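You operate a simulated robot arm through the tools that you are given. There is no shell and no other tool. Be economical: measure what you need, move in short steps, check, and stop when the job is done.

You run a simulated two-armed robot. Do the job below in one go: nothing can be reset, and whatever is moved stays where it is left.

## Task
Pick up the blue can with one hand, pass it to the other hand and put it on the good mat. Set down upright: blue can.

Only the result counts: the job must be done as asked and must still hold three seconds after the hand-in. Knocking over, shifting, dropping, spilling or breaking anything else fails it.

## Robot
Two 7-joint arms with two-finger parallel grippers on one trunk, on a base that drives. Base frame: it is fixed to the floor where the robot stands at the start and does not move with it; the origin is under the middle of the robot, x ahead of it, y to its left, z up. Readings come in mm, rad, newtons and seconds.
The left shoulder is at the start at [50, 177, 973], the right one opposite. With the tool pointing down near the work surface each hand reaches from about 100 to 440 mm from the robot's upright axis, wherever it stands, measured 20 degrees to its own side. Places, roughly: good mat [600, -1900, 800]. Payload 3.43 kg a hand.
The TCP of each hand is the grasp point between the finger pads, 34 mm short of the fingertips. In the tool frame z runs along the fingers and y along their closing line. Largest opening 128 mm; finger width 24, thickness 12; the body of the gripper, 48 by 130 mm, starts 96 mm behind the TCP.
Orientation is told as [roll, pitch, yaw] about the base's x, y, z axes, in that order, counted from this pose: with the fingers straight down and closing along the base's y, the tool's x points along the base's -x, its y along +y and its z along -z.

## Interface
- The arms move only by the tool servo_tool. It takes "left_plan", "right_plan" or both (then of equal length, played together; a hand with none holds still); each is a list of rows, each a list of 3 entries, a list of its own where there are three numbers: the turn, a rotation vector about the tool's x, y, z in units of 45 degrees (1.0 is 45 degrees), then the shift along the tool's x, y, z in units of 500 mm (1.0 is 500 mm), then the opening, from 0 (shut) to 1 (fully open). In form: [[[wx, wy, wz], [tx, ty, tz], grip], ...]. A call has 1 to 8 rows; each row is the pose to reach, as a shift and turn from the pose commanded when the call began, along the tool's axes at that moment. A call with a number of a shift or a turn outside -1 to 1 is refused whole. A row lasts 0.2 s, in which the tool goes at most 50 mm and 0.15 rad; a call with a longer step from one row to the next is refused whole, and so is a gripper value outside its range. Where a pose cannot be reached the arm comes as near as it can. A force on the tool above 40 N (or 10 N above the force at the start of the call, whichever is more), or a blocked arm, ends the call early, and 0.2 s more pass. The fingers move at their own pace (about 108 mm/s each) and stop on an object; they squeeze with about 23 N. The grip force told is the motor's: it shows also when the fingers shut on nothing. Time passes only in rows, and 0.2 s behind the last, so rows that repeat a pose let the fingers close. The reply holds the time, the measured pose of the TCP, the force on the tool along the base axes, the opening and the grip force, in the units named above and with some noise, with the torque about the TCP (base axes, N m) and any sound that the robot's microphone picked up, and new pictures: "pictures" is both (left out), scene, wrist or none (wrist: the cameras of the hands that moved).
- Cameras (640 x 400 px; columns grow to the right, rows downward): "scene" is now at [118.6, 7, 1090.7]; the picture's right is [0.06, -1.00, 0.00], its down [-0.91, -0.05, -0.40] and it looks along [0.40, 0.02, -0.92] (base axes); focal length 267 px, centre (320, 200). "left" rides on the left gripper at [76, 11, -160] in its tool frame; the picture's right is [-0.15, 0.99, 0.00], its down [-0.88, -0.13, -0.46] and it looks along [-0.45, -0.07, 0.89] (tool axes); focal length 234 px, centre (320, 200). "right" rides on the right gripper at [76, -11, -160] in its tool frame; the picture's right is [0.15, 0.99, 0.00], its down [-0.88, 0.13, -0.46] and it looks along [-0.45, 0.07, 0.89] (tool axes); focal length 234 px, centre (320, 200). There is no depth. A picture from a camera that has moved, and an enlarged one, comes with that camera's place and axes in the base frame and with its lens. The place of the scene camera against the robot may be out by one fixed shift of up to 12 mm in any direction.
- raise_lower(by): slides the trunk up (or, below 0, down) by that many mm; the arms and the scene camera ride with it, the base frame stays. It gives what a move gives, with no picture.
- steer(legs): drives the robot by 1 to 6 legs, each [ahead, turn to the left] in mm and rad, along the robot's own axes; the way and the turn of a leg run together, so that a leg with both is an arc; at most 1500 mm and 3.142 rad a leg. The arms and the cameras ride along, it lands a little off, and it stops where it bumps. It gives what a move gives, and a new picture of the scene camera.
- head_to(pan, tilt): turns the head with the scene camera to pan (to the left, within 1.396 rad either way) and tilt (down, from -0.506 to 1.204), counted from straight ahead of the robot. It gives what a move gives, and a new picture of the scene camera.
- close_up(camera, box): a new picture of the part [left, top, right, bottom] of that camera's present view, enlarged. No time passes.
- close_job(): hands the job in; it is judged then, once.

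Work in short steps. Places have to be worked out from the pictures, the camera data and where the tool is seen: move nearer, look again, correct. Check each grasp and each placing, and mend what went wrong. You have 120 turns and 260 pictures in all, those below and enlarged ones among them. Open the grippers and draw the arms clear of the work before you hand the job in, unless the task says otherwise; then end with one line.

The tools are called as a command line: name --argument value ..., lists and objects as JSON in quotes. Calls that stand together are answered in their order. servo_tool: Moves the arms, as the interface text tells. Its arguments: {"type":"object","properties":{"left_plan":{"type":"array","items":{"type":"array"}},"right_plan":{"type":"array","items":{"type":"array"}},"pictures":{"type":"string","enum":["both","scene","wrist","none"]}},"required":[]} The other tools are called the same way: raise_lower (by) slides the trunk up or down; steer (legs) drives the base; head_to (pan, tilt) turns the head that bears the scene camera; close_up (camera, box) takes an enlarged picture of a part of a camera's view; close_job () hands the job in.

At the start:

```text
t: 0.0
left_tool_pos: [336.9, 158.6, 528.7]
left_orientation: [-0.002, -0.001, 0.0]
left_force: [0.5, 0.8, 0.3]
left_moment: [0.02, 0.01, 0.01]
left_finger_gap: 128.0
left_grip_force: 0.1
right_tool_pos: [288.4, -100.0, 520.1]
right_orientation: [-0.001, 0.0, -0.001]
right_force: [0.9, 0.2, -0.6]
right_moment: [-0.02, 0.01, 0.02]
right_finger_gap: 127.9
right_grip_force: 0.1
trunk travel left (down, up): [-144.0, 257.0]
robot x, y, heading: [-0.9, 0.0, 0.001]
head pan, tilt: [0.056, 1.159]
```

scene: 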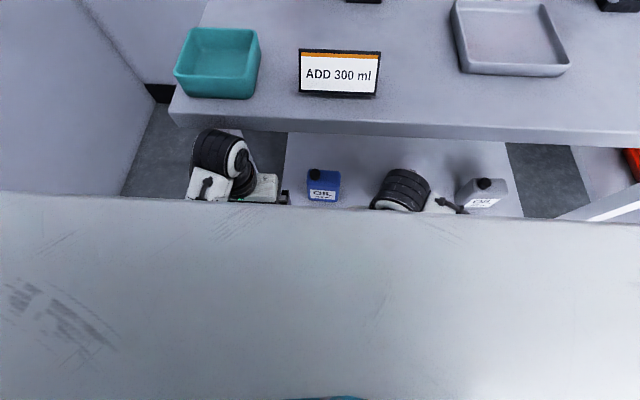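
right: 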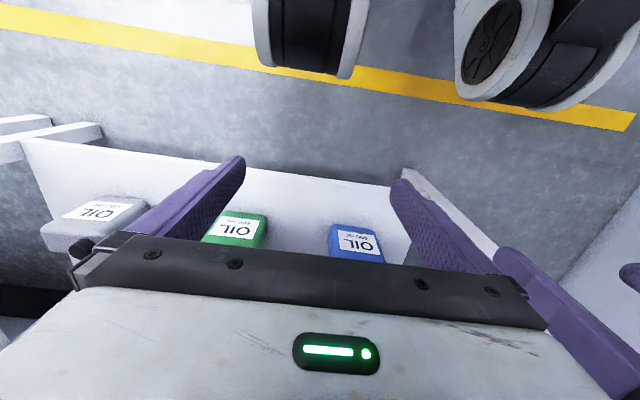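
left: 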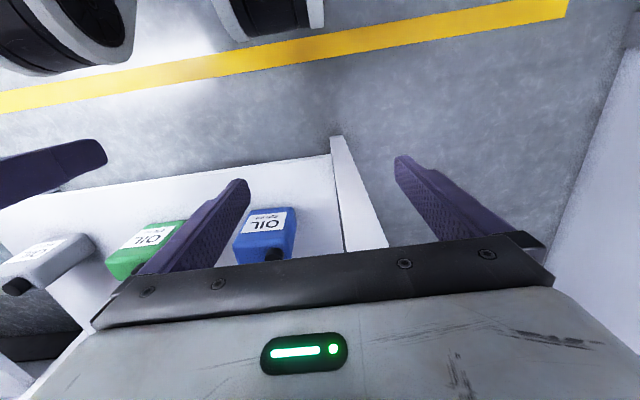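

The wrist views put the blue can near [520, 14, 280], on a low shelf next to a green and a grey can. I'll look around with the head to see the bench edge and the mat.

head_to --pan 0.0 --tilt 0.6

head_to --pan -1.25 --tilt 0.3

head_to --pan 0.0 --tilt 1.2

close_up --camera "scene" --box '[160, 100, 540, 240]'

```text
t: 1.0
left_tool_pos: [337.4, 158.8, 529.7]
left_orientation: [0.0, -0.002, -0.001]
left_force: [0.4, -0.2, -0.1]
left_moment: [-0.01, 0.0, -0.04]
left_finger_gap: 127.9
left_grip_force: 0.0
right_tool_pos: [287.2, -100.1, 520.4]
right_orientation: [0.0, 0.0, 0.0]
right_force: [0.4, 0.3, -0.2]
right_moment: [-0.02, 0.0, -0.02]
right_finger_gap: 127.8
right_grip_force: 0.0
trunk travel left (down, up): [-144.0, 257.0]
robot x, y, heading: [1.4, 2.3, 0.001]
head pan, tilt: [0.0, 0.6]
camera scene: at [148.1, 3.7, 1132.8], right [0.0, -1.0, 0.0], down [-0.57, 0.0, -0.82], along [0.82, 0.0, -0.57], focal length 267 px, centre (320, 200)
```

scene: 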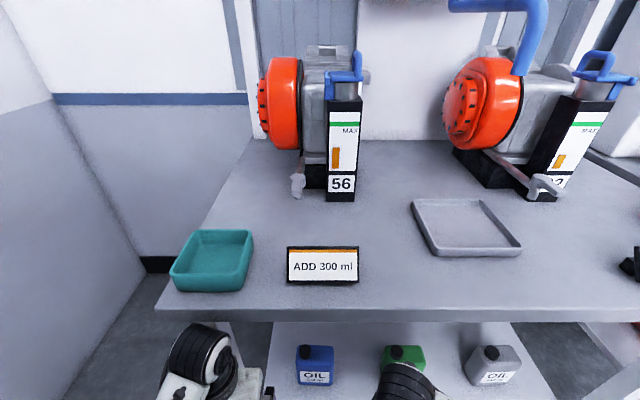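

```text
t: 2.4
left_tool_pos: [337.5, 156.8, 530.4]
left_orientation: [0.0, 0.0, 0.0]
left_force: [0.8, -0.9, -0.5]
left_moment: [-0.03, 0.0, 0.03]
left_finger_gap: 128.3
left_grip_force: 0.0
right_tool_pos: [286.9, -100.3, 520.2]
right_orientation: [-0.001, 0.001, 0.0]
right_force: [-1.0, 0.4, 0.5]
right_moment: [0.0, -0.02, 0.01]
right_finger_gap: 127.9
right_grip_force: 0.1
trunk travel left (down, up): [-144.0, 257.0]
robot x, y, heading: [1.3, -0.1, 0.001]
head pan, tilt: [-1.25, 0.3]
camera scene: at [89.2, -84.9, 1160.4], right [-0.95, -0.32, 0.0], down [-0.09, 0.28, -0.96], along [0.3, -0.91, -0.3], focal length 267 px, centre (320, 200)
```

scene: 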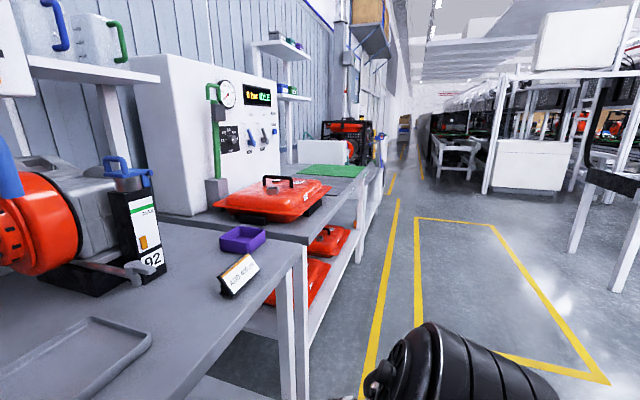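

```text
t: 3.8
left_tool_pos: [338.8, 158.4, 529.9]
left_orientation: [0.001, 0.001, -0.001]
left_force: [-0.9, 0.4, -0.1]
left_moment: [-0.02, 0.02, 0.0]
left_finger_gap: 127.9
left_grip_force: 0.0
right_tool_pos: [287.7, -100.6, 520.6]
right_orientation: [0.0, 0.0, 0.001]
right_force: [-0.4, -1.1, 0.4]
right_moment: [-0.04, 0.01, -0.01]
right_finger_gap: 128.2
right_grip_force: 0.0
trunk travel left (down, up): [-144.0, 257.0]
robot x, y, heading: [-0.7, 1.3, 0.006]
head pan, tilt: [0.0, 1.201]
camera scene: at [115.6, 3.7, 1088.3], right [0.0, -1.0, 0.0], down [-0.93, 0.0, -0.36], along [0.36, 0.0, -0.93], focal length 267 px, centre (320, 200)
```

scene: 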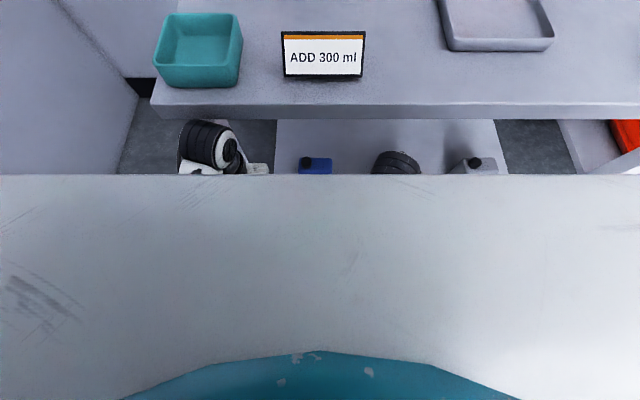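

```text
1.68 times, centred on (350, 170) of scene
camera zoom: at [115.6, 3.7, 1088.3], right [0.0, -1.0, 0.0], down [-0.93, 0.0, -0.36], along [0.36, 0.0, -0.93], focal length 450 px, centre (270, 250)
```

zoom: 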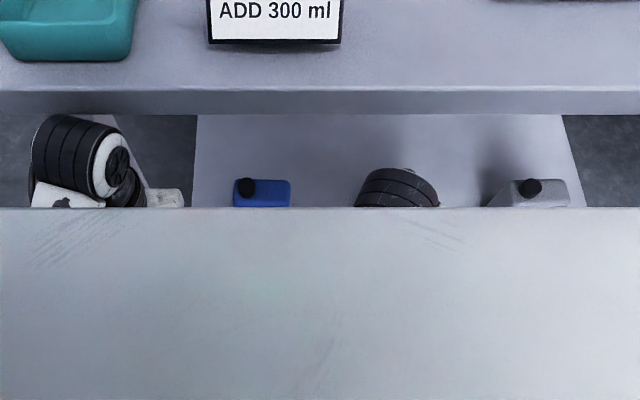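

The bench top is about z=790 with its front edge near x=370, and the cans sit on a low shelf below it. The green mat is on the far bench. I'll zoom in on the blue can to judge its size.

close_up --camera "left" --box '[180, 170, 340, 270]'

close_up --camera "right" --box '[280, 190, 440, 290]'

head_to --pan 0.0 --tilt 0.75

close_up --camera "scene" --box '[240, 240, 440, 365]'

```text
4.00 times, centred on (260, 220) of left
camera zoom: at [262.0, 169.7, 690.8], right [0.15, 0.99, 0.0], down [0.88, -0.13, 0.46], along [0.45, -0.07, -0.89], focal length 937 px, centre (560, 120)
```

zoom: 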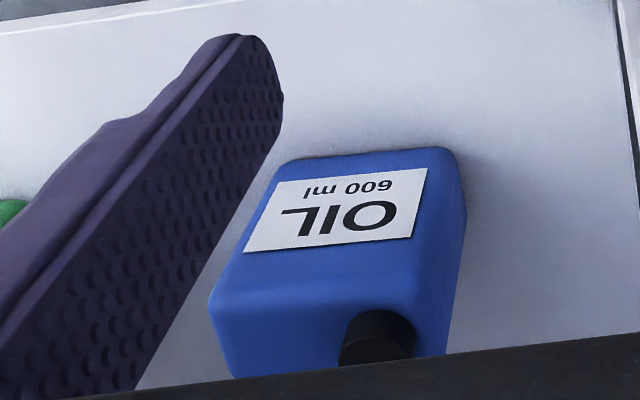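

```text
4.00 times, centred on (360, 240) of right
camera zoom: at [212.1, -111.4, 680.7], right [-0.15, 0.99, 0.0], down [0.88, 0.13, 0.46], along [0.45, 0.07, -0.89], focal length 937 px, centre (160, 40)
```

zoom: 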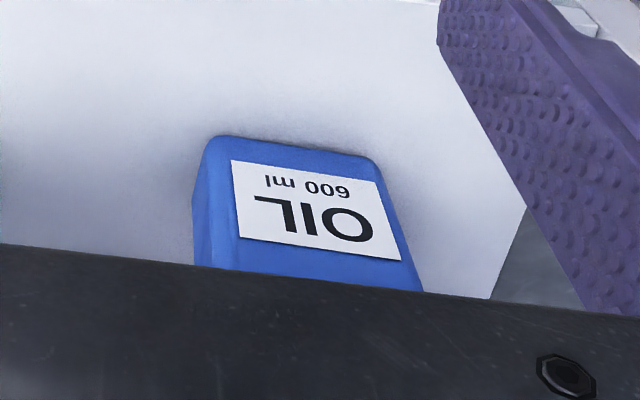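

```text
t: 4.7
left_tool_pos: [338.4, 158.2, 529.8]
left_orientation: [-0.001, 0.0, 0.0]
left_force: [0.5, 0.0, 0.2]
left_moment: [-0.01, 0.0, -0.01]
left_finger_gap: 128.0
left_grip_force: 0.0
right_tool_pos: [289.2, -101.4, 521.1]
right_orientation: [-0.001, 0.0, 0.002]
right_force: [-0.5, 0.2, 0.5]
right_moment: [-0.03, -0.03, 0.02]
right_finger_gap: 127.8
right_grip_force: 0.1
trunk travel left (down, up): [-144.0, 257.0]
robot x, y, heading: [1.1, -0.4, 0.004]
head pan, tilt: [0.0, 0.75]
camera scene: at [142.5, 3.7, 1120.0], right [0.0, -1.0, 0.0], down [-0.68, 0.0, -0.73], along [0.73, 0.0, -0.68], focal length 267 px, centre (320, 200)
```

scene: 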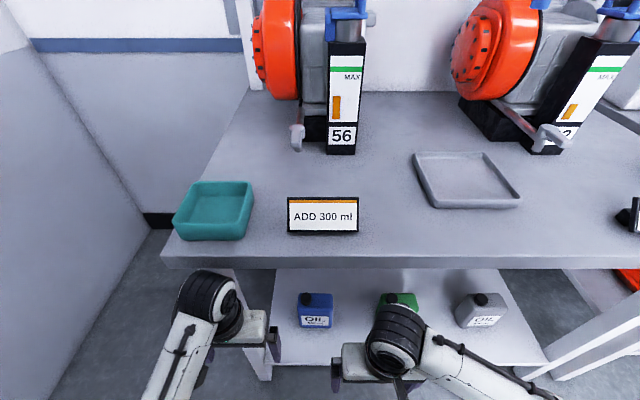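

```text
3.20 times, centred on (340, 302) of scene
camera zoom: at [142.5, 3.7, 1120.0], right [0.0, -1.0, 0.0], down [-0.68, 0.0, -0.73], along [0.73, 0.0, -0.68], focal length 855 px, centre (256, -128)
```

zoom: 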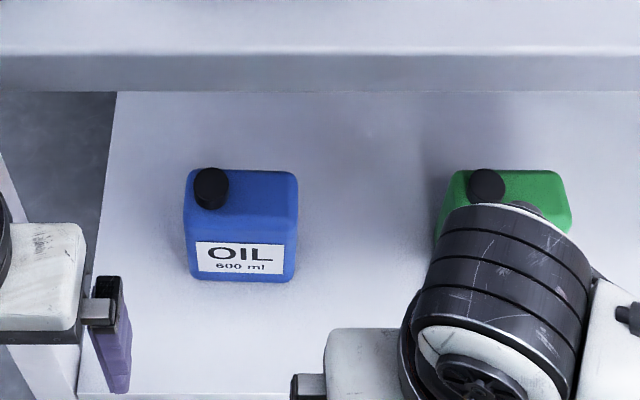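

The blue can measures about x 511–583, y −36..68 and z 205–300. The left hand will pick it at a 45° forward-down tilt, closing across y. I'll lower the trunk and move the right hand aside.

raise_lower --by -140

servo_tool --right_plan '[[[0, 0, 0], [0.02, -0.08, 0], 1], [[0, 0, 0], [0.04, -0.16, 0], 1], [[0, 0, 0], [0.06, -0.24, 0], 1]]' --pictures "scene"

```text
t: 5.8
left_tool_pos: [337.7, 157.3, 434.3]
left_orientation: [0.0, 0.0, -0.001]
left_force: [-0.3, -0.7, -0.4]
left_moment: [0.0, -0.05, 0.04]
left_finger_gap: 127.9
left_grip_force: 0.2
right_tool_pos: [288.7, -98.4, 429.3]
right_orientation: [0.01, -0.003, 0.006]
right_force: [-3.7, -8.1, 13.3]
right_moment: [0.64, 0.33, 0.35]
right_finger_gap: 123.5
right_grip_force: 0.1
trunk travel left (down, up): [-49.0, 352.0]
robot x, y, heading: [-1.2, 0.7, 0.0]
head pan, tilt: [0.0, 0.75]
stopped: the force on the tool passed its limit at 60 N (the readings are from after the stop); the commanded pose is now the measured one
```

```text
t: 6.6
left_tool_pos: [338.5, 156.8, 436.3]
left_orientation: [-0.001, 0.001, 0.0]
left_force: [0.6, -0.6, 0.5]
left_moment: [0.0, 0.02, 0.02]
left_finger_gap: 128.2
left_grip_force: 0.0
right_tool_pos: [258.2, -220.2, 426.0]
right_orientation: [0.006, -0.001, 0.005]
right_force: [0.2, 0.5, 0.2]
right_moment: [0.0, -0.01, -0.01]
right_finger_gap: 127.9
right_grip_force: 0.1
trunk travel left (down, up): [-49.0, 352.0]
robot x, y, heading: [0.6, 1.8, -0.005]
head pan, tilt: [0.0, 0.75]
camera scene: at [142.7, 3.8, 1024.5], right [0.0, -1.0, 0.0], down [-0.68, 0.0, -0.73], along [0.73, 0.0, -0.68], focal length 267 px, centre (320, 200)
```

scene: 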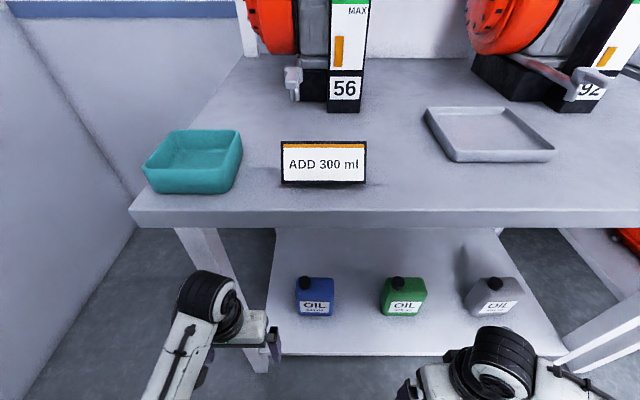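

The right fingers touched something on the way down. I'll check with the wrist cameras.

close_up --camera "right" --box '[0, 0, 640, 400]'

close_up --camera "left" --box '[0, 0, 640, 400]'

head_to --pan 0.0 --tilt 1.0

```text
1.00 times, centred on (320, 200) of right (not enlarged: the box is as wide or as high as the picture)
camera zoom: at [182.8, -232.6, 585.5], right [-0.15, 0.99, 0.01], down [0.88, 0.13, 0.46], along [0.45, 0.07, -0.89], focal length 234 px, centre (320, 200)
```

zoom: 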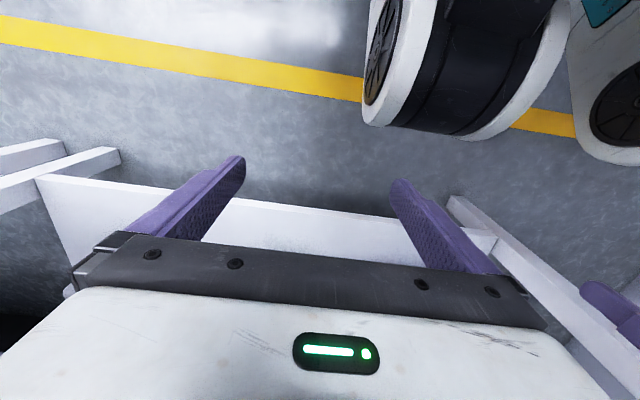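

```text
1.00 times, centred on (320, 200) of left (not enlarged: the box is as wide or as high as the picture)
camera zoom: at [262.1, 169.8, 595.2], right [0.15, 0.99, 0.0], down [0.88, -0.13, 0.46], along [0.45, -0.07, -0.89], focal length 234 px, centre (320, 200)
```

zoom: 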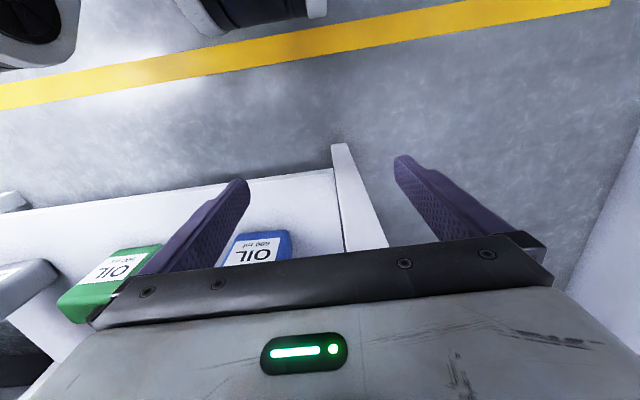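

```text
t: 7.4
left_tool_pos: [338.5, 158.9, 434.4]
left_orientation: [0.0, 0.0, 0.0]
left_force: [0.5, -0.2, -0.3]
left_moment: [0.05, -0.01, 0.02]
left_finger_gap: 128.1
left_grip_force: 0.0
right_tool_pos: [258.5, -218.5, 425.7]
right_orientation: [0.009, -0.001, 0.005]
right_force: [-0.3, -0.8, -0.3]
right_moment: [0.01, 0.01, -0.01]
right_finger_gap: 127.9
right_grip_force: 0.0
trunk travel left (down, up): [-49.0, 352.0]
robot x, y, heading: [0.5, -3.1, -0.001]
head pan, tilt: [0.0, 1.0]
camera scene: at [129.4, 3.7, 1005.5], right [0.0, -1.0, 0.0], down [-0.84, 0.0, -0.54], along [0.54, 0.0, -0.84], focal length 267 px, centre (320, 200)
```

scene: 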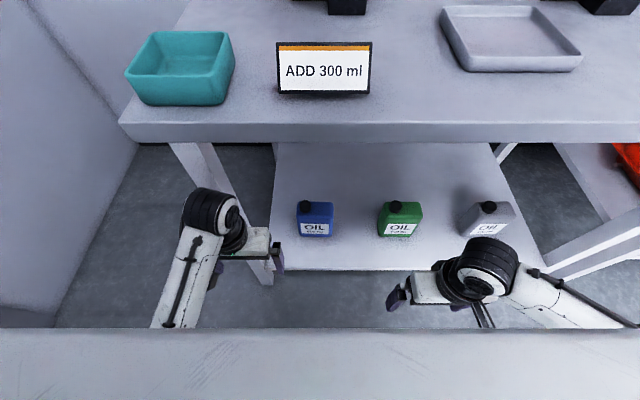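

The obstruction was a base pod near z≈380 and x≈210–280, and the right hand is clear of it now. I'll move the left hand to a 45° pre-grasp around [439, 16, 358].

servo_tool --left_plan '[[[0, -0.167, 0], [-0.034, -0.047, 0.025], 1], [[0, -0.333, 0], [-0.067, -0.095, 0.051], 1], [[0, -0.5, 0], [-0.101, -0.142, 0.076], 1], [[0, -0.667, 0], [-0.135, -0.189, 0.101], 1], [[0, -0.833, 0], [-0.168, -0.237, 0.127], 1], [[0, -1, 0], [-0.202, -0.284, 0.152], 1], [[0, -1, 0], [-0.202, -0.284, 0.152], 1]]'

```text
t: 8.1
left_tool_pos: [389.9, 127.6, 415.5]
left_orientation: [0.034, -0.321, 0.033]
left_force: [-6.4, -1.2, 1.6]
left_moment: [0.18, 0.12, 0.34]
left_finger_gap: 127.8
left_grip_force: 0.1
right_tool_pos: [259.0, -219.5, 426.0]
right_orientation: [0.01, -0.002, 0.001]
right_force: [0.4, -0.2, -1.2]
right_moment: [0.01, -0.03, 0.02]
right_finger_gap: 128.0
right_grip_force: 0.1
trunk travel left (down, up): [-49.0, 352.0]
robot x, y, heading: [0.6, -0.7, -0.005]
head pan, tilt: [0.0, 1.0]
stopped in row 3 (left hand): the force on the tool passed its limit at 96 N (the readings are from after the stop); the commanded pose is now the measured one
camera scene: at [129.0, 3.7, 1005.5], right [0.0, -1.0, 0.0], down [-0.84, 0.0, -0.54], along [0.54, 0.0, -0.84], focal length 267 px, centre (320, 200)
camera left: at [268.4, 130.0, 544.1], right [0.1, 0.99, 0.08], down [0.7, -0.12, 0.71], along [0.71, -0.01, -0.7], focal length 234 px, centre (320, 200)
```

scene: 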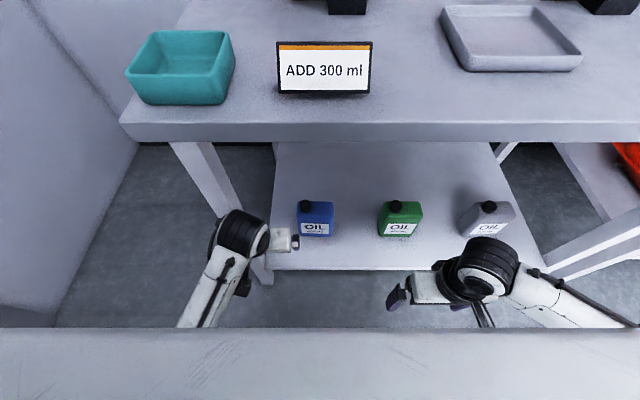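
left: 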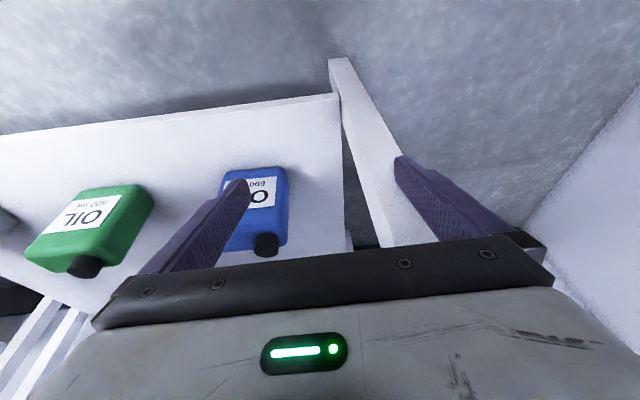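

The left finger hit the bench leg at about y≈150–190, x≈390–430. I'll back off, shift right to y≈16 and then go forward.

servo_tool --left_plan '[[[0, 0, 0], [0.08, 0, -0.027], 1], [[0.055, 0, 0.026], [0.1, -0.075, -0.032], 1], [[0.055, 0, 0.026], [0.1, -0.15, -0.032], 1], [[0.055, 0, 0.026], [0.1, -0.224, -0.032], 1], [[0.055, 0, 0.026], [0.1, -0.224, -0.032], 1]]'

```text
t: 8.9
left_tool_pos: [385.6, 149.7, 420.7]
left_orientation: [0.21, -0.421, -0.061]
left_force: [-0.2, 0.0, 0.3]
left_moment: [0.01, -0.01, 0.03]
left_finger_gap: 128.0
left_grip_force: 0.1
right_tool_pos: [259.1, -220.1, 425.9]
right_orientation: [0.01, -0.001, 0.004]
right_force: [-0.4, -0.4, 0.5]
right_moment: [0.02, 0.01, 0.01]
right_finger_gap: 128.1
right_grip_force: 0.1
trunk travel left (down, up): [-49.0, 352.0]
robot x, y, heading: [1.0, 4.8, -0.001]
head pan, tilt: [0.0, 1.0]
stopped in row 4 (left hand): the arm was blocked; the commanded pose is now the measured one
camera scene: at [128.8, 3.6, 1005.4], right [0.0, -1.0, 0.0], down [-0.84, 0.0, -0.54], along [0.54, 0.0, -0.84], focal length 267 px, centre (320, 200)
camera left: at [251.1, 136.3, 534.5], right [0.11, 0.96, 0.25], down [0.62, -0.26, 0.74], along [0.78, 0.07, -0.62], focal length 234 px, centre (320, 200)
```

scene: 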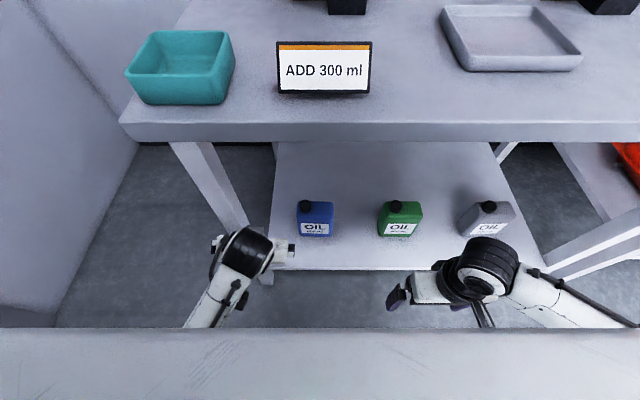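
left: 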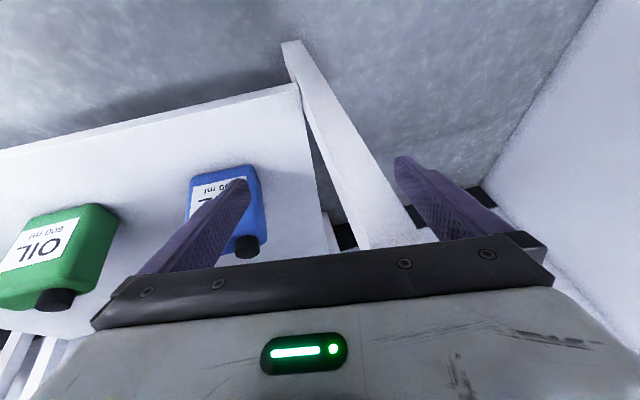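

The arm itself is blocked and the leg sits between the fingers. The cleanest way out is to drive the base straight back, which also gives the arm room to move.

steer --legs '[[-200, 0]]'

close_up --camera "left" --box '[0, 0, 640, 400]'

```text
t: 10.5
left_tool_pos: [190.6, 149.9, 419.5]
left_orientation: [0.208, -0.423, -0.059]
left_force: [0.1, 0.3, 0.3]
left_moment: [-0.02, 0.0, -0.01]
left_finger_gap: 127.9
left_grip_force: 0.0
right_tool_pos: [64.4, -219.2, 426.4]
right_orientation: [0.009, -0.001, 0.007]
right_force: [-0.6, -0.3, 0.3]
right_moment: [0.0, -0.01, 0.01]
right_finger_gap: 128.1
right_grip_force: 0.0
trunk travel left (down, up): [-49.0, 352.0]
robot x, y, heading: [-195.1, -2.1, 0.002]
head pan, tilt: [0.0, 1.0]
camera scene: at [-66.5, 3.7, 1005.5], right [0.0, -1.0, 0.0], down [-0.84, 0.0, -0.54], along [0.54, 0.0, -0.84], focal length 267 px, centre (320, 200)
```

scene: 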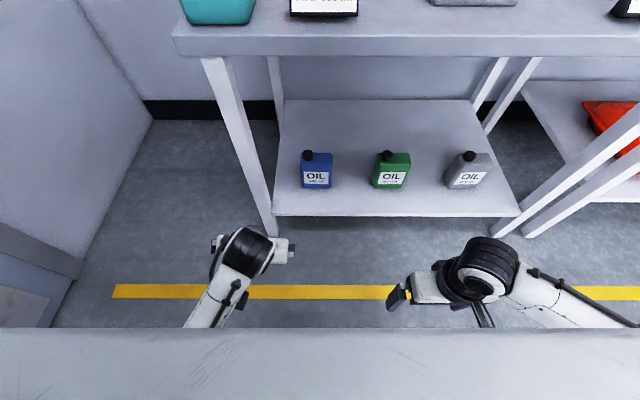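

```text
1.00 times, centred on (320, 200) of left (not enlarged: the box is as wide or as high as the picture)
camera zoom: at [55.4, 136.5, 534.6], right [0.11, 0.96, 0.25], down [0.62, -0.26, 0.74], along [0.78, 0.07, -0.62], focal length 234 px, centre (320, 200)
```

zoom: 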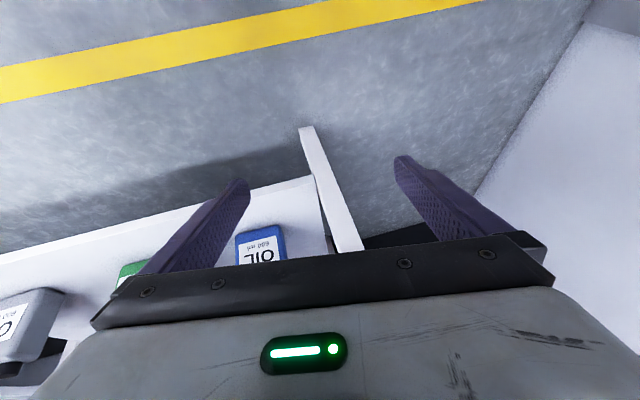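

The overview is clear: the front leg is at y≈155–190 and x≈390, so I had trapped a finger around it. In free space I'll set the left hand at y=16 with a 45° tilt, then approach by driving.

servo_tool --left_plan '[[[0.044, -0.091, -0.022], [0.003, -0.06, 0.026], 1], [[0.088, -0.182, -0.044], [0.006, -0.119, 0.052], 1], [[0.133, -0.273, -0.067], [0.008, -0.179, 0.079], 1], [[0.177, -0.364, -0.089], [0.011, -0.238, 0.105], 1], [[0.221, -0.455, -0.111], [0.014, -0.298, 0.131], 1], [[0.221, -0.455, -0.111], [0.014, -0.298, 0.131], 1]]'

```text
t: 11.4
left_tool_pos: [266.8, 142.8, 406.1]
left_orientation: [0.3, -0.802, -0.176]
left_force: [-1.2, -0.1, 0.3]
left_moment: [0.03, -0.02, -0.02]
left_finger_gap: 128.0
left_grip_force: 0.0
right_tool_pos: [62.6, -220.6, 428.4]
right_orientation: [0.017, -0.01, 0.007]
right_force: [0.0, -0.4, -0.9]
right_moment: [0.0, 0.01, 0.0]
right_finger_gap: 128.2
right_grip_force: 0.0
trunk travel left (down, up): [-49.0, 352.0]
robot x, y, heading: [-193.5, 1.2, 0.003]
head pan, tilt: [0.0, 1.0]
stopped in row 4 (left hand): the arm was blocked; the commanded pose is now the measured one
camera scene: at [-71.0, -1.9, 1010.6], right [0.0, -1.0, -0.01], down [-0.84, 0.0, -0.55], along [0.55, 0.01, -0.84], focal length 267 px, centre (320, 200)
camera left: at [97.9, 135.4, 461.6], right [0.06, 0.95, 0.31], down [0.28, -0.31, 0.91], along [0.96, 0.03, -0.28], focal length 234 px, centre (320, 200)
```

scene: 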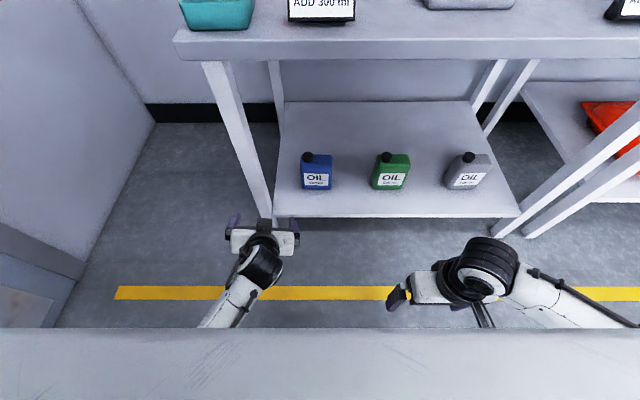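
left: 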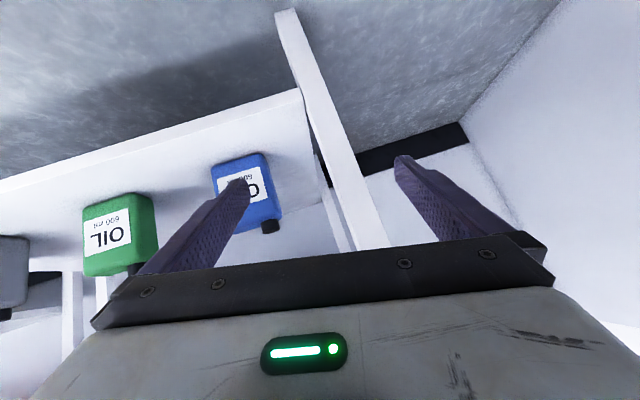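

The tool reads almost no force, yet the trunk got lifted, so a low elbow or forearm link is pressing on the base. I'll raise the trunk to give the elbow clearance.

raise_lower --by 95

head_to --pan 0.5 --tilt 1.0

```text
t: 12.7
left_tool_pos: [264.3, 143.2, 486.1]
left_orientation: [0.294, -0.781, -0.172]
left_force: [0.5, -0.1, -0.3]
left_moment: [-0.02, -0.01, 0.0]
left_finger_gap: 128.0
left_grip_force: 0.1
right_tool_pos: [63.9, -219.4, 521.0]
right_orientation: [0.008, -0.002, 0.007]
right_force: [0.5, 0.3, 0.2]
right_moment: [-0.01, 0.01, -0.01]
right_finger_gap: 127.9
right_grip_force: 0.1
trunk travel left (down, up): [-144.0, 257.0]
robot x, y, heading: [-199.5, -2.8, 0.002]
head pan, tilt: [0.0, 1.0]
```

```text
t: 13.7
left_tool_pos: [265.1, 143.8, 486.4]
left_orientation: [0.292, -0.781, -0.172]
left_force: [0.2, 0.3, -0.1]
left_moment: [-0.02, 0.01, 0.02]
left_finger_gap: 128.1
left_grip_force: 0.0
right_tool_pos: [64.0, -219.7, 521.3]
right_orientation: [0.007, -0.002, 0.007]
right_force: [1.4, -0.2, 0.1]
right_moment: [0.03, -0.02, 0.0]
right_finger_gap: 128.0
right_grip_force: 0.0
trunk travel left (down, up): [-144.0, 257.0]
robot x, y, heading: [-196.8, -0.4, 0.005]
head pan, tilt: [0.499, 1.0]
camera scene: at [-75.1, 36.9, 1100.5], right [0.48, -0.88, 0.0], down [-0.74, -0.4, -0.54], along [0.47, 0.26, -0.84], focal length 267 px, centre (320, 200)
```

scene: 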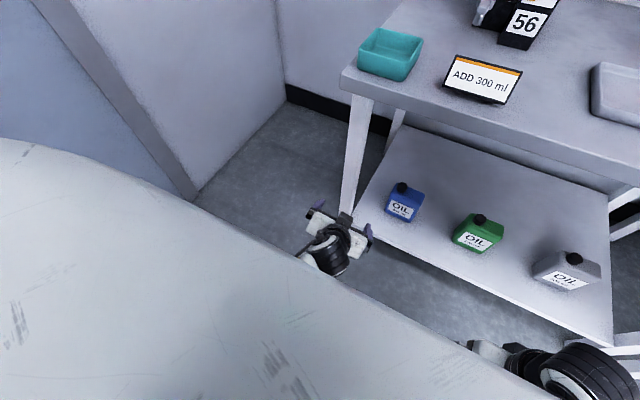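

The trunk is free now. I'll align the left tool to pitch −45° with roll and yaw zero, and move it to y≈16 at z≈470.

servo_tool --left_plan '[[[0.055, 0.005, -0.039], [-0.002, -0.064, -0.005], 1], [[0.109, 0.009, -0.078], [-0.004, -0.128, -0.011], 1], [[0.164, 0.014, -0.116], [-0.006, -0.193, -0.016], 1], [[0.218, 0.018, -0.155], [-0.008, -0.257, -0.022], 1], [[0.218, 0.018, -0.155], [-0.008, -0.257, -0.022], 1]]' --pictures "none"

```text
t: 14.4
left_tool_pos: [273.7, 159.0, 465.5]
left_orientation: [0.377, -0.784, -0.252]
left_force: [-0.4, -0.6, -0.3]
left_moment: [0.01, 0.0, 0.0]
left_finger_gap: 128.2
left_grip_force: 0.1
right_tool_pos: [64.0, -218.5, 520.9]
right_orientation: [0.01, -0.003, 0.006]
right_force: [0.3, 0.3, -0.9]
right_moment: [0.0, -0.04, 0.03]
right_finger_gap: 127.9
right_grip_force: 0.1
trunk travel left (down, up): [-144.0, 257.0]
robot x, y, heading: [-194.4, -0.8, 0.006]
head pan, tilt: [0.499, 1.0]
stopped in row 3 (left hand): the arm was blocked; the commanded pose is now the measured one
```

The left arm blocks again whenever it moves inward. I'll tilt the right hand's camera toward the left arm to see what it is catching on.

servo_tool --right_plan '[[[-0.167, 0, 0], [0, -0.03, -0.04], 1], [[-0.333, 0, 0], [0, -0.06, -0.08], 1], [[-0.5, 0, 0], [0, -0.09, -0.12], 1], [[-0.667, 0, 0], [0, -0.12, -0.16], 1], [[-0.833, 0, 0], [0, -0.15, -0.2], 1], [[-1, 0, 0], [0, -0.18, -0.24], 1]]' --pictures "both"

```text
t: 15.8
left_tool_pos: [272.7, 158.7, 463.8]
left_orientation: [0.375, -0.784, -0.249]
left_force: [0.1, 0.7, 0.0]
left_moment: [0.01, 0.02, 0.0]
left_finger_gap: 127.8
left_grip_force: 0.0
right_tool_pos: [65.3, -309.2, 638.8]
right_orientation: [0.793, -0.002, 0.006]
right_force: [0.0, -0.1, -0.8]
right_moment: [0.0, -0.01, 0.01]
right_finger_gap: 128.2
right_grip_force: 0.1
trunk travel left (down, up): [-144.0, 257.0]
robot x, y, heading: [-194.2, 0.0, 0.004]
head pan, tilt: [0.499, 1.0]
camera scene: at [-75.1, 37.0, 1100.5], right [0.48, -0.88, 0.0], down [-0.74, -0.41, -0.54], along [0.47, 0.26, -0.84], focal length 267 px, centre (320, 200)
camera right: at [-10.7, -431.2, 742.9], right [-0.15, 0.69, 0.71], down [0.88, -0.23, 0.41], along [0.45, 0.68, -0.57], focal length 234 px, centre (320, 200)
```

scene: 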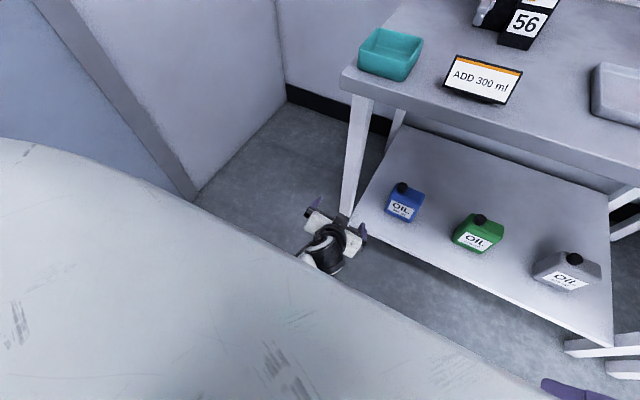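
right: 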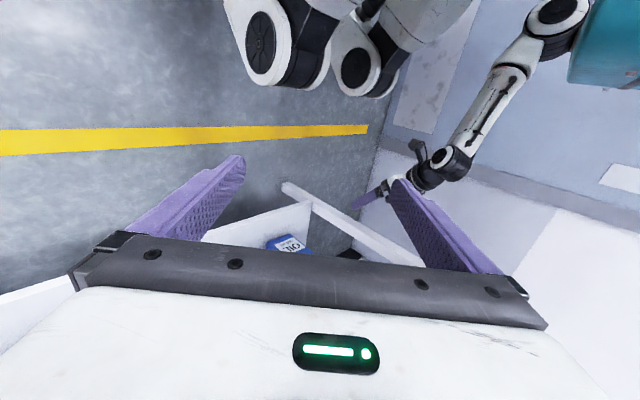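

I can see the left arm. I'll zoom in on it.

close_up --camera "right" --box '[330, 0, 640, 200]'

```text
2.00 times, centred on (485, 100) of right
camera zoom: at [-10.7, -431.2, 742.9], right [-0.15, 0.69, 0.71], down [0.88, -0.23, 0.41], along [0.45, 0.68, -0.57], focal length 468 px, centre (-10, 400)
```

zoom: 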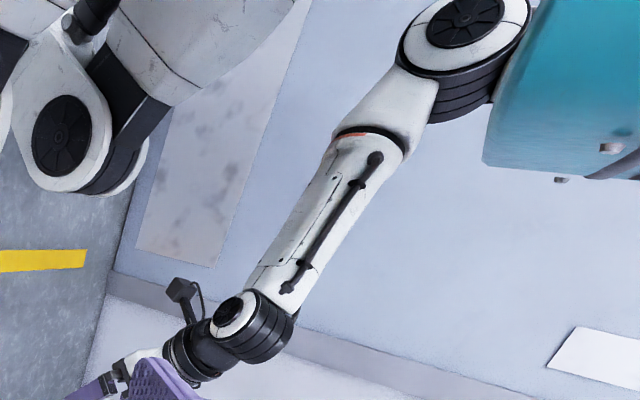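

The left elbow hangs right beside the chest, and the tool has drifted to an awkward roll. I'll return the left hand to an untilted pose near its start and try moving inward from there.

servo_tool --left_plan '[[[0.053, 0.167, -0.018], [0.012, 0.008, -0.048], 1], [[0.105, 0.333, -0.036], [0.025, 0.015, -0.096], 1], [[0.158, 0.5, -0.053], [0.037, 0.023, -0.145], 1], [[0.21, 0.667, -0.071], [0.049, 0.031, -0.193], 1], [[0.263, 0.833, -0.089], [0.062, 0.038, -0.241], 1], [[0.315, 1, -0.107], [0.074, 0.046, -0.289], 1], [[0.315, 1, -0.107], [0.074, 0.046, -0.289], 1]]' --pictures "none"

close_up --camera "right" --box '[330, 0, 640, 200]'

```text
t: 17.6
left_tool_pos: [133.6, 199.1, 529.2]
left_orientation: [0.098, -0.005, -0.011]
left_force: [0.2, 0.8, 0.3]
left_moment: [-0.03, -0.02, 0.03]
left_finger_gap: 128.2
left_grip_force: 0.0
right_tool_pos: [64.5, -308.4, 637.9]
right_orientation: [0.794, -0.001, 0.007]
right_force: [0.1, 0.4, -0.1]
right_moment: [0.03, -0.02, -0.01]
right_finger_gap: 128.1
right_grip_force: 0.0
trunk travel left (down, up): [-144.0, 257.0]
robot x, y, heading: [-196.9, 0.8, 0.003]
head pan, tilt: [0.499, 1.0]
stopped in row 7 (left hand): the arm was blocked; the commanded pose is now the measured one
```

```text
2.00 times, centred on (485, 100) of right
camera zoom: at [-10.7, -430.6, 742.9], right [-0.15, 0.69, 0.71], down [0.88, -0.23, 0.41], along [0.45, 0.69, -0.57], focal length 468 px, centre (-10, 400)
```

zoom: 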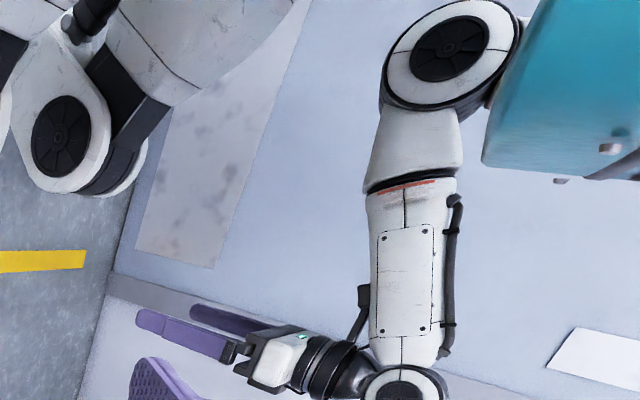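

The left elbow is against the lower chest. I'll extend the hand forward, out and up to swing the elbow away, then look again.

servo_tool --left_plan '[[[0, 0, 0], [-0.03, 0.05, -0.05], 1], [[0.03, 0, 0], [-0.07, 0.1, -0.1], 1], [[0.06, 0, 0], [-0.1, 0.15, -0.15], 1], [[0.09, 0, 0], [-0.13, 0.18, -0.18], 1], [[0.125, 0, 0], [-0.15, 0.2, -0.2], 1]]' --pictures "none"

close_up --camera "right" --box '[330, 0, 640, 200]'

```text
t: 18.1
left_tool_pos: [145.5, 334.1, 568.0]
left_orientation: [0.352, 0.021, -0.007]
left_force: [0.7, 0.4, 0.8]
left_moment: [0.0, -0.02, 0.02]
left_finger_gap: 127.9
left_grip_force: 0.0
left hand out of reach, approached as far as the arm can: row 2
right_tool_pos: [64.4, -309.0, 638.3]
right_orientation: [0.795, -0.001, 0.006]
right_force: [0.4, 0.6, 0.5]
right_moment: [0.03, 0.0, -0.02]
right_finger_gap: 128.1
right_grip_force: 0.0
trunk travel left (down, up): [-144.0, 257.0]
robot x, y, heading: [-197.7, 1.1, 0.005]
head pan, tilt: [0.499, 1.0]
stopped in row 2 (left hand): the arm was blocked; the commanded pose is now the measured one
```

```text
2.00 times, centred on (485, 100) of right
camera zoom: at [-10.8, -430.7, 742.7], right [-0.15, 0.69, 0.71], down [0.88, -0.23, 0.41], along [0.45, 0.69, -0.57], focal length 468 px, centre (-10, 400)
```

zoom: 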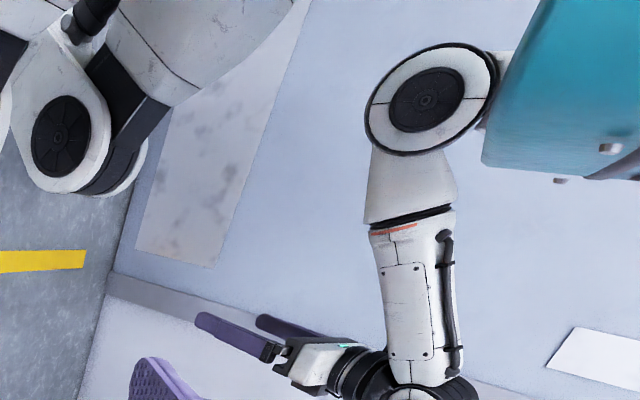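

The elbow has moved off the chest but the tool has rolled outward. I'll bring the hand inward to y≈160 while taking the roll out.

servo_tool --left_plan '[[[0.09, 0, 0], [0, -0.066, -0.024], 1], [[0.18, 0, 0], [0, -0.132, -0.048], 1], [[0.27, 0, 0], [0, -0.197, -0.073], 1], [[0.36, 0, 0], [0, -0.263, -0.097], 1], [[0.448, 0, 0], [0, -0.329, -0.121], 1], [[0.448, 0, 0], [0, -0.329, -0.121], 1]]' --pictures "none"

close_up --camera "right" --box '[330, 0, 640, 200]'

```text
t: 18.7
left_tool_pos: [138.9, 353.2, 577.7]
left_orientation: [0.426, 0.043, 0.005]
left_force: [0.2, 1.7, -0.2]
left_moment: [0.01, 0.0, -0.05]
left_finger_gap: 128.1
left_grip_force: 0.1
right_tool_pos: [64.7, -308.8, 637.2]
right_orientation: [0.797, -0.003, 0.007]
right_force: [0.6, 0.1, -0.2]
right_moment: [-0.04, 0.03, -0.01]
right_finger_gap: 128.1
right_grip_force: 0.0
trunk travel left (down, up): [-144.0, 257.0]
robot x, y, heading: [-190.7, -0.3, 0.001]
head pan, tilt: [0.499, 1.0]
stopped in row 3 (left hand): the arm was blocked; the commanded pose is now the measured one
```

```text
2.00 times, centred on (485, 100) of right
camera zoom: at [-10.8, -430.6, 742.8], right [-0.15, 0.69, 0.71], down [0.88, -0.23, 0.41], along [0.45, 0.69, -0.57], focal length 468 px, centre (-10, 400)
```

zoom: 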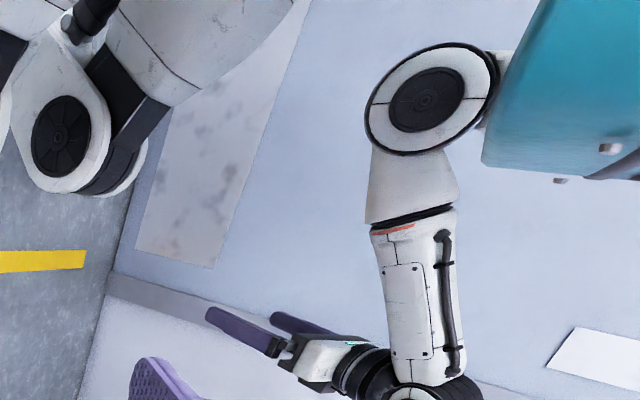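

Moving inward with a fixed yaw pushes the upper arm into the chest. I'll swing the forearm inward about the elbow instead, with the tool yawing along.

servo_tool --left_plan '[[[0, -0.066, 0.145], [-0.014, -0.075, -0.034], 1], [[0, -0.131, 0.29], [-0.024, -0.151, -0.068], 1], [[0, -0.197, 0.435], [-0.032, -0.226, -0.103], 1], [[0, -0.263, 0.58], [-0.036, -0.302, -0.137], 1], [[0, -0.263, 0.58], [-0.036, -0.302, -0.137], 1]]' --pictures "none"

close_up --camera "right" --box '[330, 0, 640, 200]'

```text
t: 19.7
left_tool_pos: [162.5, 270.4, 583.5]
left_orientation: [0.558, 0.085, -0.419]
left_force: [0.7, -0.1, 0.1]
left_moment: [0.01, -0.01, 0.0]
left_finger_gap: 128.1
left_grip_force: 0.1
right_tool_pos: [63.8, -307.5, 639.2]
right_orientation: [0.797, -0.002, 0.007]
right_force: [0.2, -0.1, -0.1]
right_moment: [0.04, -0.01, 0.0]
right_finger_gap: 128.0
right_grip_force: 0.0
trunk travel left (down, up): [-144.0, 257.0]
robot x, y, heading: [-196.3, -1.0, 0.004]
head pan, tilt: [0.499, 1.0]
stopped in row 4 (left hand): the arm was blocked; the commanded pose is now the measured one
```

```text
2.00 times, centred on (485, 100) of right
camera zoom: at [-10.8, -430.5, 742.8], right [-0.15, 0.69, 0.71], down [0.88, -0.23, 0.41], along [0.45, 0.69, -0.57], focal length 468 px, centre (-10, 400)
```

zoom: 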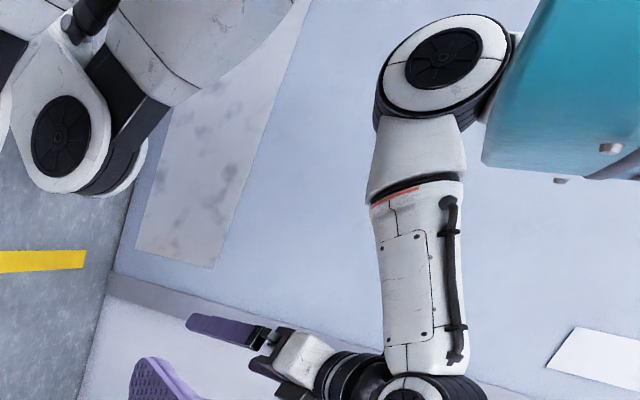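

The arm needs room to unfold. I'll drive back to open space, then extend the left arm forward so the elbow leaves the chest, squaring the tool at pitch −45°.

steer --legs '[[-300, 0]]'

servo_tool --left_plan '[[[0.058, -0.116, -0.101], [-0.047, 0.034, -0.033], 1], [[0.116, -0.233, -0.202], [-0.093, 0.068, -0.066], 1], [[0.173, -0.349, -0.303], [-0.14, 0.102, -0.098], 1], [[0.231, -0.466, -0.404], [-0.186, 0.136, -0.131], 1], [[0.289, -0.582, -0.504], [-0.233, 0.17, -0.164], 1], [[0.347, -0.698, -0.605], [-0.279, 0.204, -0.197], 1], [[0.404, -0.815, -0.706], [-0.326, 0.238, -0.229], 1], [[0.462, -0.931, -0.807], [-0.372, 0.272, -0.262], 1]]' --pictures "scene"

close_up --camera "right" --box '[330, 0, 640, 200]'

```text
t: 21.7
left_tool_pos: [-139.4, 269.2, 583.7]
left_orientation: [0.558, 0.083, -0.421]
left_force: [-0.5, -0.6, 0.5]
left_moment: [0.0, 0.01, -0.05]
left_finger_gap: 127.9
left_grip_force: 0.1
right_tool_pos: [-238.8, -309.9, 638.1]
right_orientation: [0.795, 0.0, 0.007]
right_force: [-0.1, -0.1, 0.0]
right_moment: [-0.01, 0.0, -0.01]
right_finger_gap: 128.0
right_grip_force: 0.0
trunk travel left (down, up): [-144.0, 257.0]
robot x, y, heading: [-501.9, -4.4, 0.002]
head pan, tilt: [0.499, 1.0]
camera scene: at [-378.9, 35.9, 1100.5], right [0.48, -0.88, 0.0], down [-0.74, -0.41, -0.54], along [0.47, 0.26, -0.84], focal length 267 px, centre (320, 200)
```

scene: 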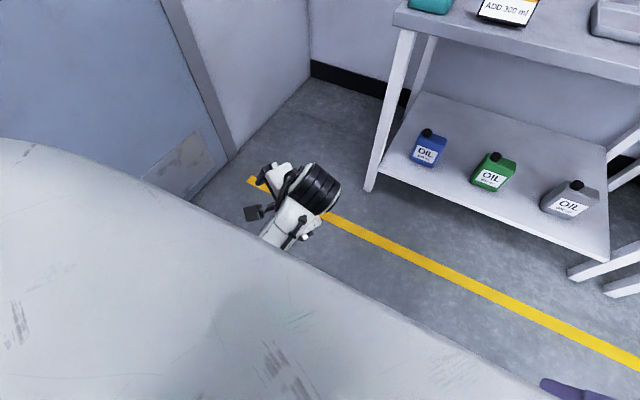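

```text
t: 23.5
left_tool_pos: [62.7, 227.9, 753.1]
left_orientation: [-0.004, -0.803, -0.001]
left_force: [0.7, -0.7, -1.3]
left_moment: [0.03, 0.0, -0.01]
left_finger_gap: 128.0
left_grip_force: 0.1
right_tool_pos: [-239.1, -308.7, 638.5]
right_orientation: [0.796, -0.001, 0.006]
right_force: [0.4, 0.7, -0.6]
right_moment: [0.01, -0.02, -0.04]
right_finger_gap: 128.1
right_grip_force: 0.0
trunk travel left (down, up): [-144.0, 257.0]
robot x, y, heading: [-501.1, -6.4, 0.009]
head pan, tilt: [0.499, 1.0]
camera scene: at [-378.9, 35.9, 1100.5], right [0.48, -0.88, 0.0], down [-0.74, -0.41, -0.54], along [0.47, 0.26, -0.84], focal length 267 px, centre (320, 200)
```

scene: 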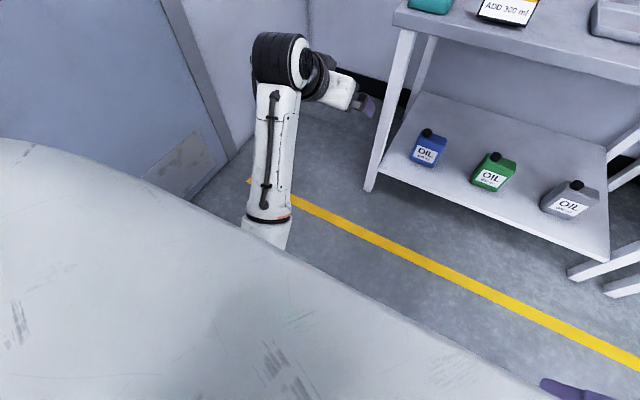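

```text
2.00 times, centred on (485, 100) of right
camera zoom: at [-314.5, -431.7, 742.8], right [-0.15, 0.69, 0.71], down [0.88, -0.23, 0.41], along [0.45, 0.69, -0.57], focal length 468 px, centre (-10, 400)
```

zoom: 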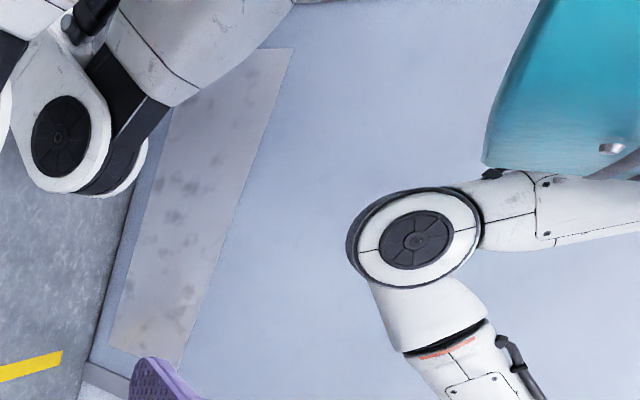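

The arm unfolded well and reached its exact target. Now I'll move it inward and a little down, watching the elbow.

servo_tool --left_plan '[[[0, 0, 0], [0.022, -0.075, 0.021], 1], [[0, 0, 0], [0.043, -0.15, 0.042], 1], [[0, 0, 0], [0.065, -0.225, 0.062], 1], [[0, 0, 0], [0.086, -0.3, 0.083], 1]]' --pictures "none"

close_up --camera "right" --box '[330, 0, 640, 200]'

```text
t: 24.7
left_tool_pos: [81.2, 139.3, 699.0]
left_orientation: [0.197, -0.847, -0.099]
left_force: [0.1, -0.6, -1.4]
left_moment: [-0.01, 0.0, 0.01]
left_finger_gap: 127.9
left_grip_force: 0.1
right_tool_pos: [-239.5, -308.4, 639.6]
right_orientation: [0.797, -0.002, 0.007]
right_force: [-0.9, 0.2, -0.5]
right_moment: [-0.01, 0.04, -0.03]
right_finger_gap: 128.1
right_grip_force: 0.0
trunk travel left (down, up): [-144.0, 257.0]
robot x, y, heading: [-498.7, -3.8, 0.01]
head pan, tilt: [0.499, 1.0]
stopped in row 4 (left hand): the arm was blocked; the commanded pose is now the measured one
```

```text
2.00 times, centred on (485, 100) of right
camera zoom: at [-314.5, -431.6, 742.7], right [-0.15, 0.69, 0.71], down [0.88, -0.23, 0.41], along [0.45, 0.69, -0.57], focal length 468 px, centre (-10, 400)
```

zoom: 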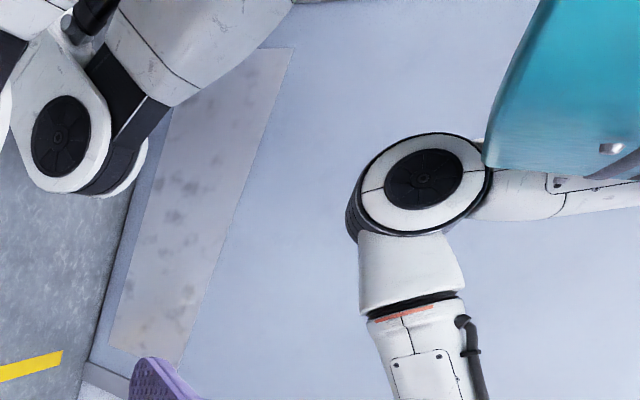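

The elbow meets the chest corner when the hand goes inward without yaw. I'll test the inward-yawed posture needed for the handover, at yaw −45° and tilt 45°.

servo_tool --left_plan '[[[0.147, 0.003, 0.101], [0.017, -0.014, -0.015], 1], [[0.294, 0.006, 0.203], [0.035, -0.028, -0.029], 1], [[0.44, 0.008, 0.304], [0.052, -0.042, -0.044], 1], [[0.587, 0.011, 0.406], [0.069, -0.057, -0.059], 1], [[0.734, 0.014, 0.507], [0.087, -0.071, -0.073], 1], [[0.881, 0.017, 0.609], [0.104, -0.085, -0.088], 1]]' --pictures "none"

close_up --camera "right" --box '[330, 0, 640, 200]'

```text
t: 26.1
left_tool_pos: [15.0, 93.1, 683.5]
left_orientation: [0.001, -0.783, -0.786]
left_force: [0.3, 0.2, -0.3]
left_moment: [0.0, 0.0, -0.02]
left_finger_gap: 127.9
left_grip_force: 0.1
right_tool_pos: [-239.2, -309.1, 638.4]
right_orientation: [0.794, -0.001, 0.008]
right_force: [-0.4, 0.2, 0.4]
right_moment: [0.0, -0.04, 0.0]
right_finger_gap: 127.8
right_grip_force: 0.1
trunk travel left (down, up): [-144.0, 257.0]
robot x, y, heading: [-498.4, -1.7, 0.005]
head pan, tilt: [0.499, 1.0]
```

```text
2.00 times, centred on (485, 100) of right
camera zoom: at [-314.5, -431.6, 742.8], right [-0.15, 0.69, 0.71], down [0.88, -0.23, 0.41], along [0.45, 0.69, -0.57], focal length 468 px, centre (-10, 400)
```

zoom: 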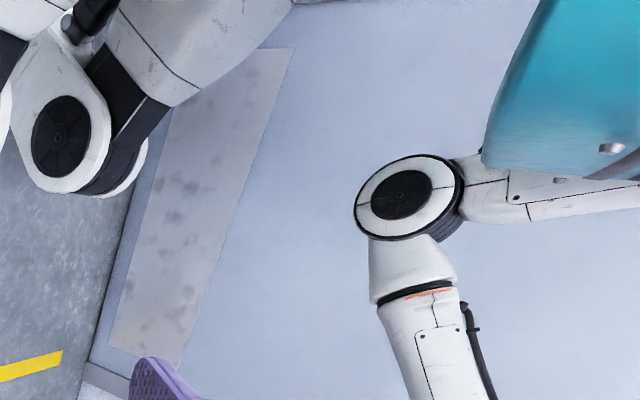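

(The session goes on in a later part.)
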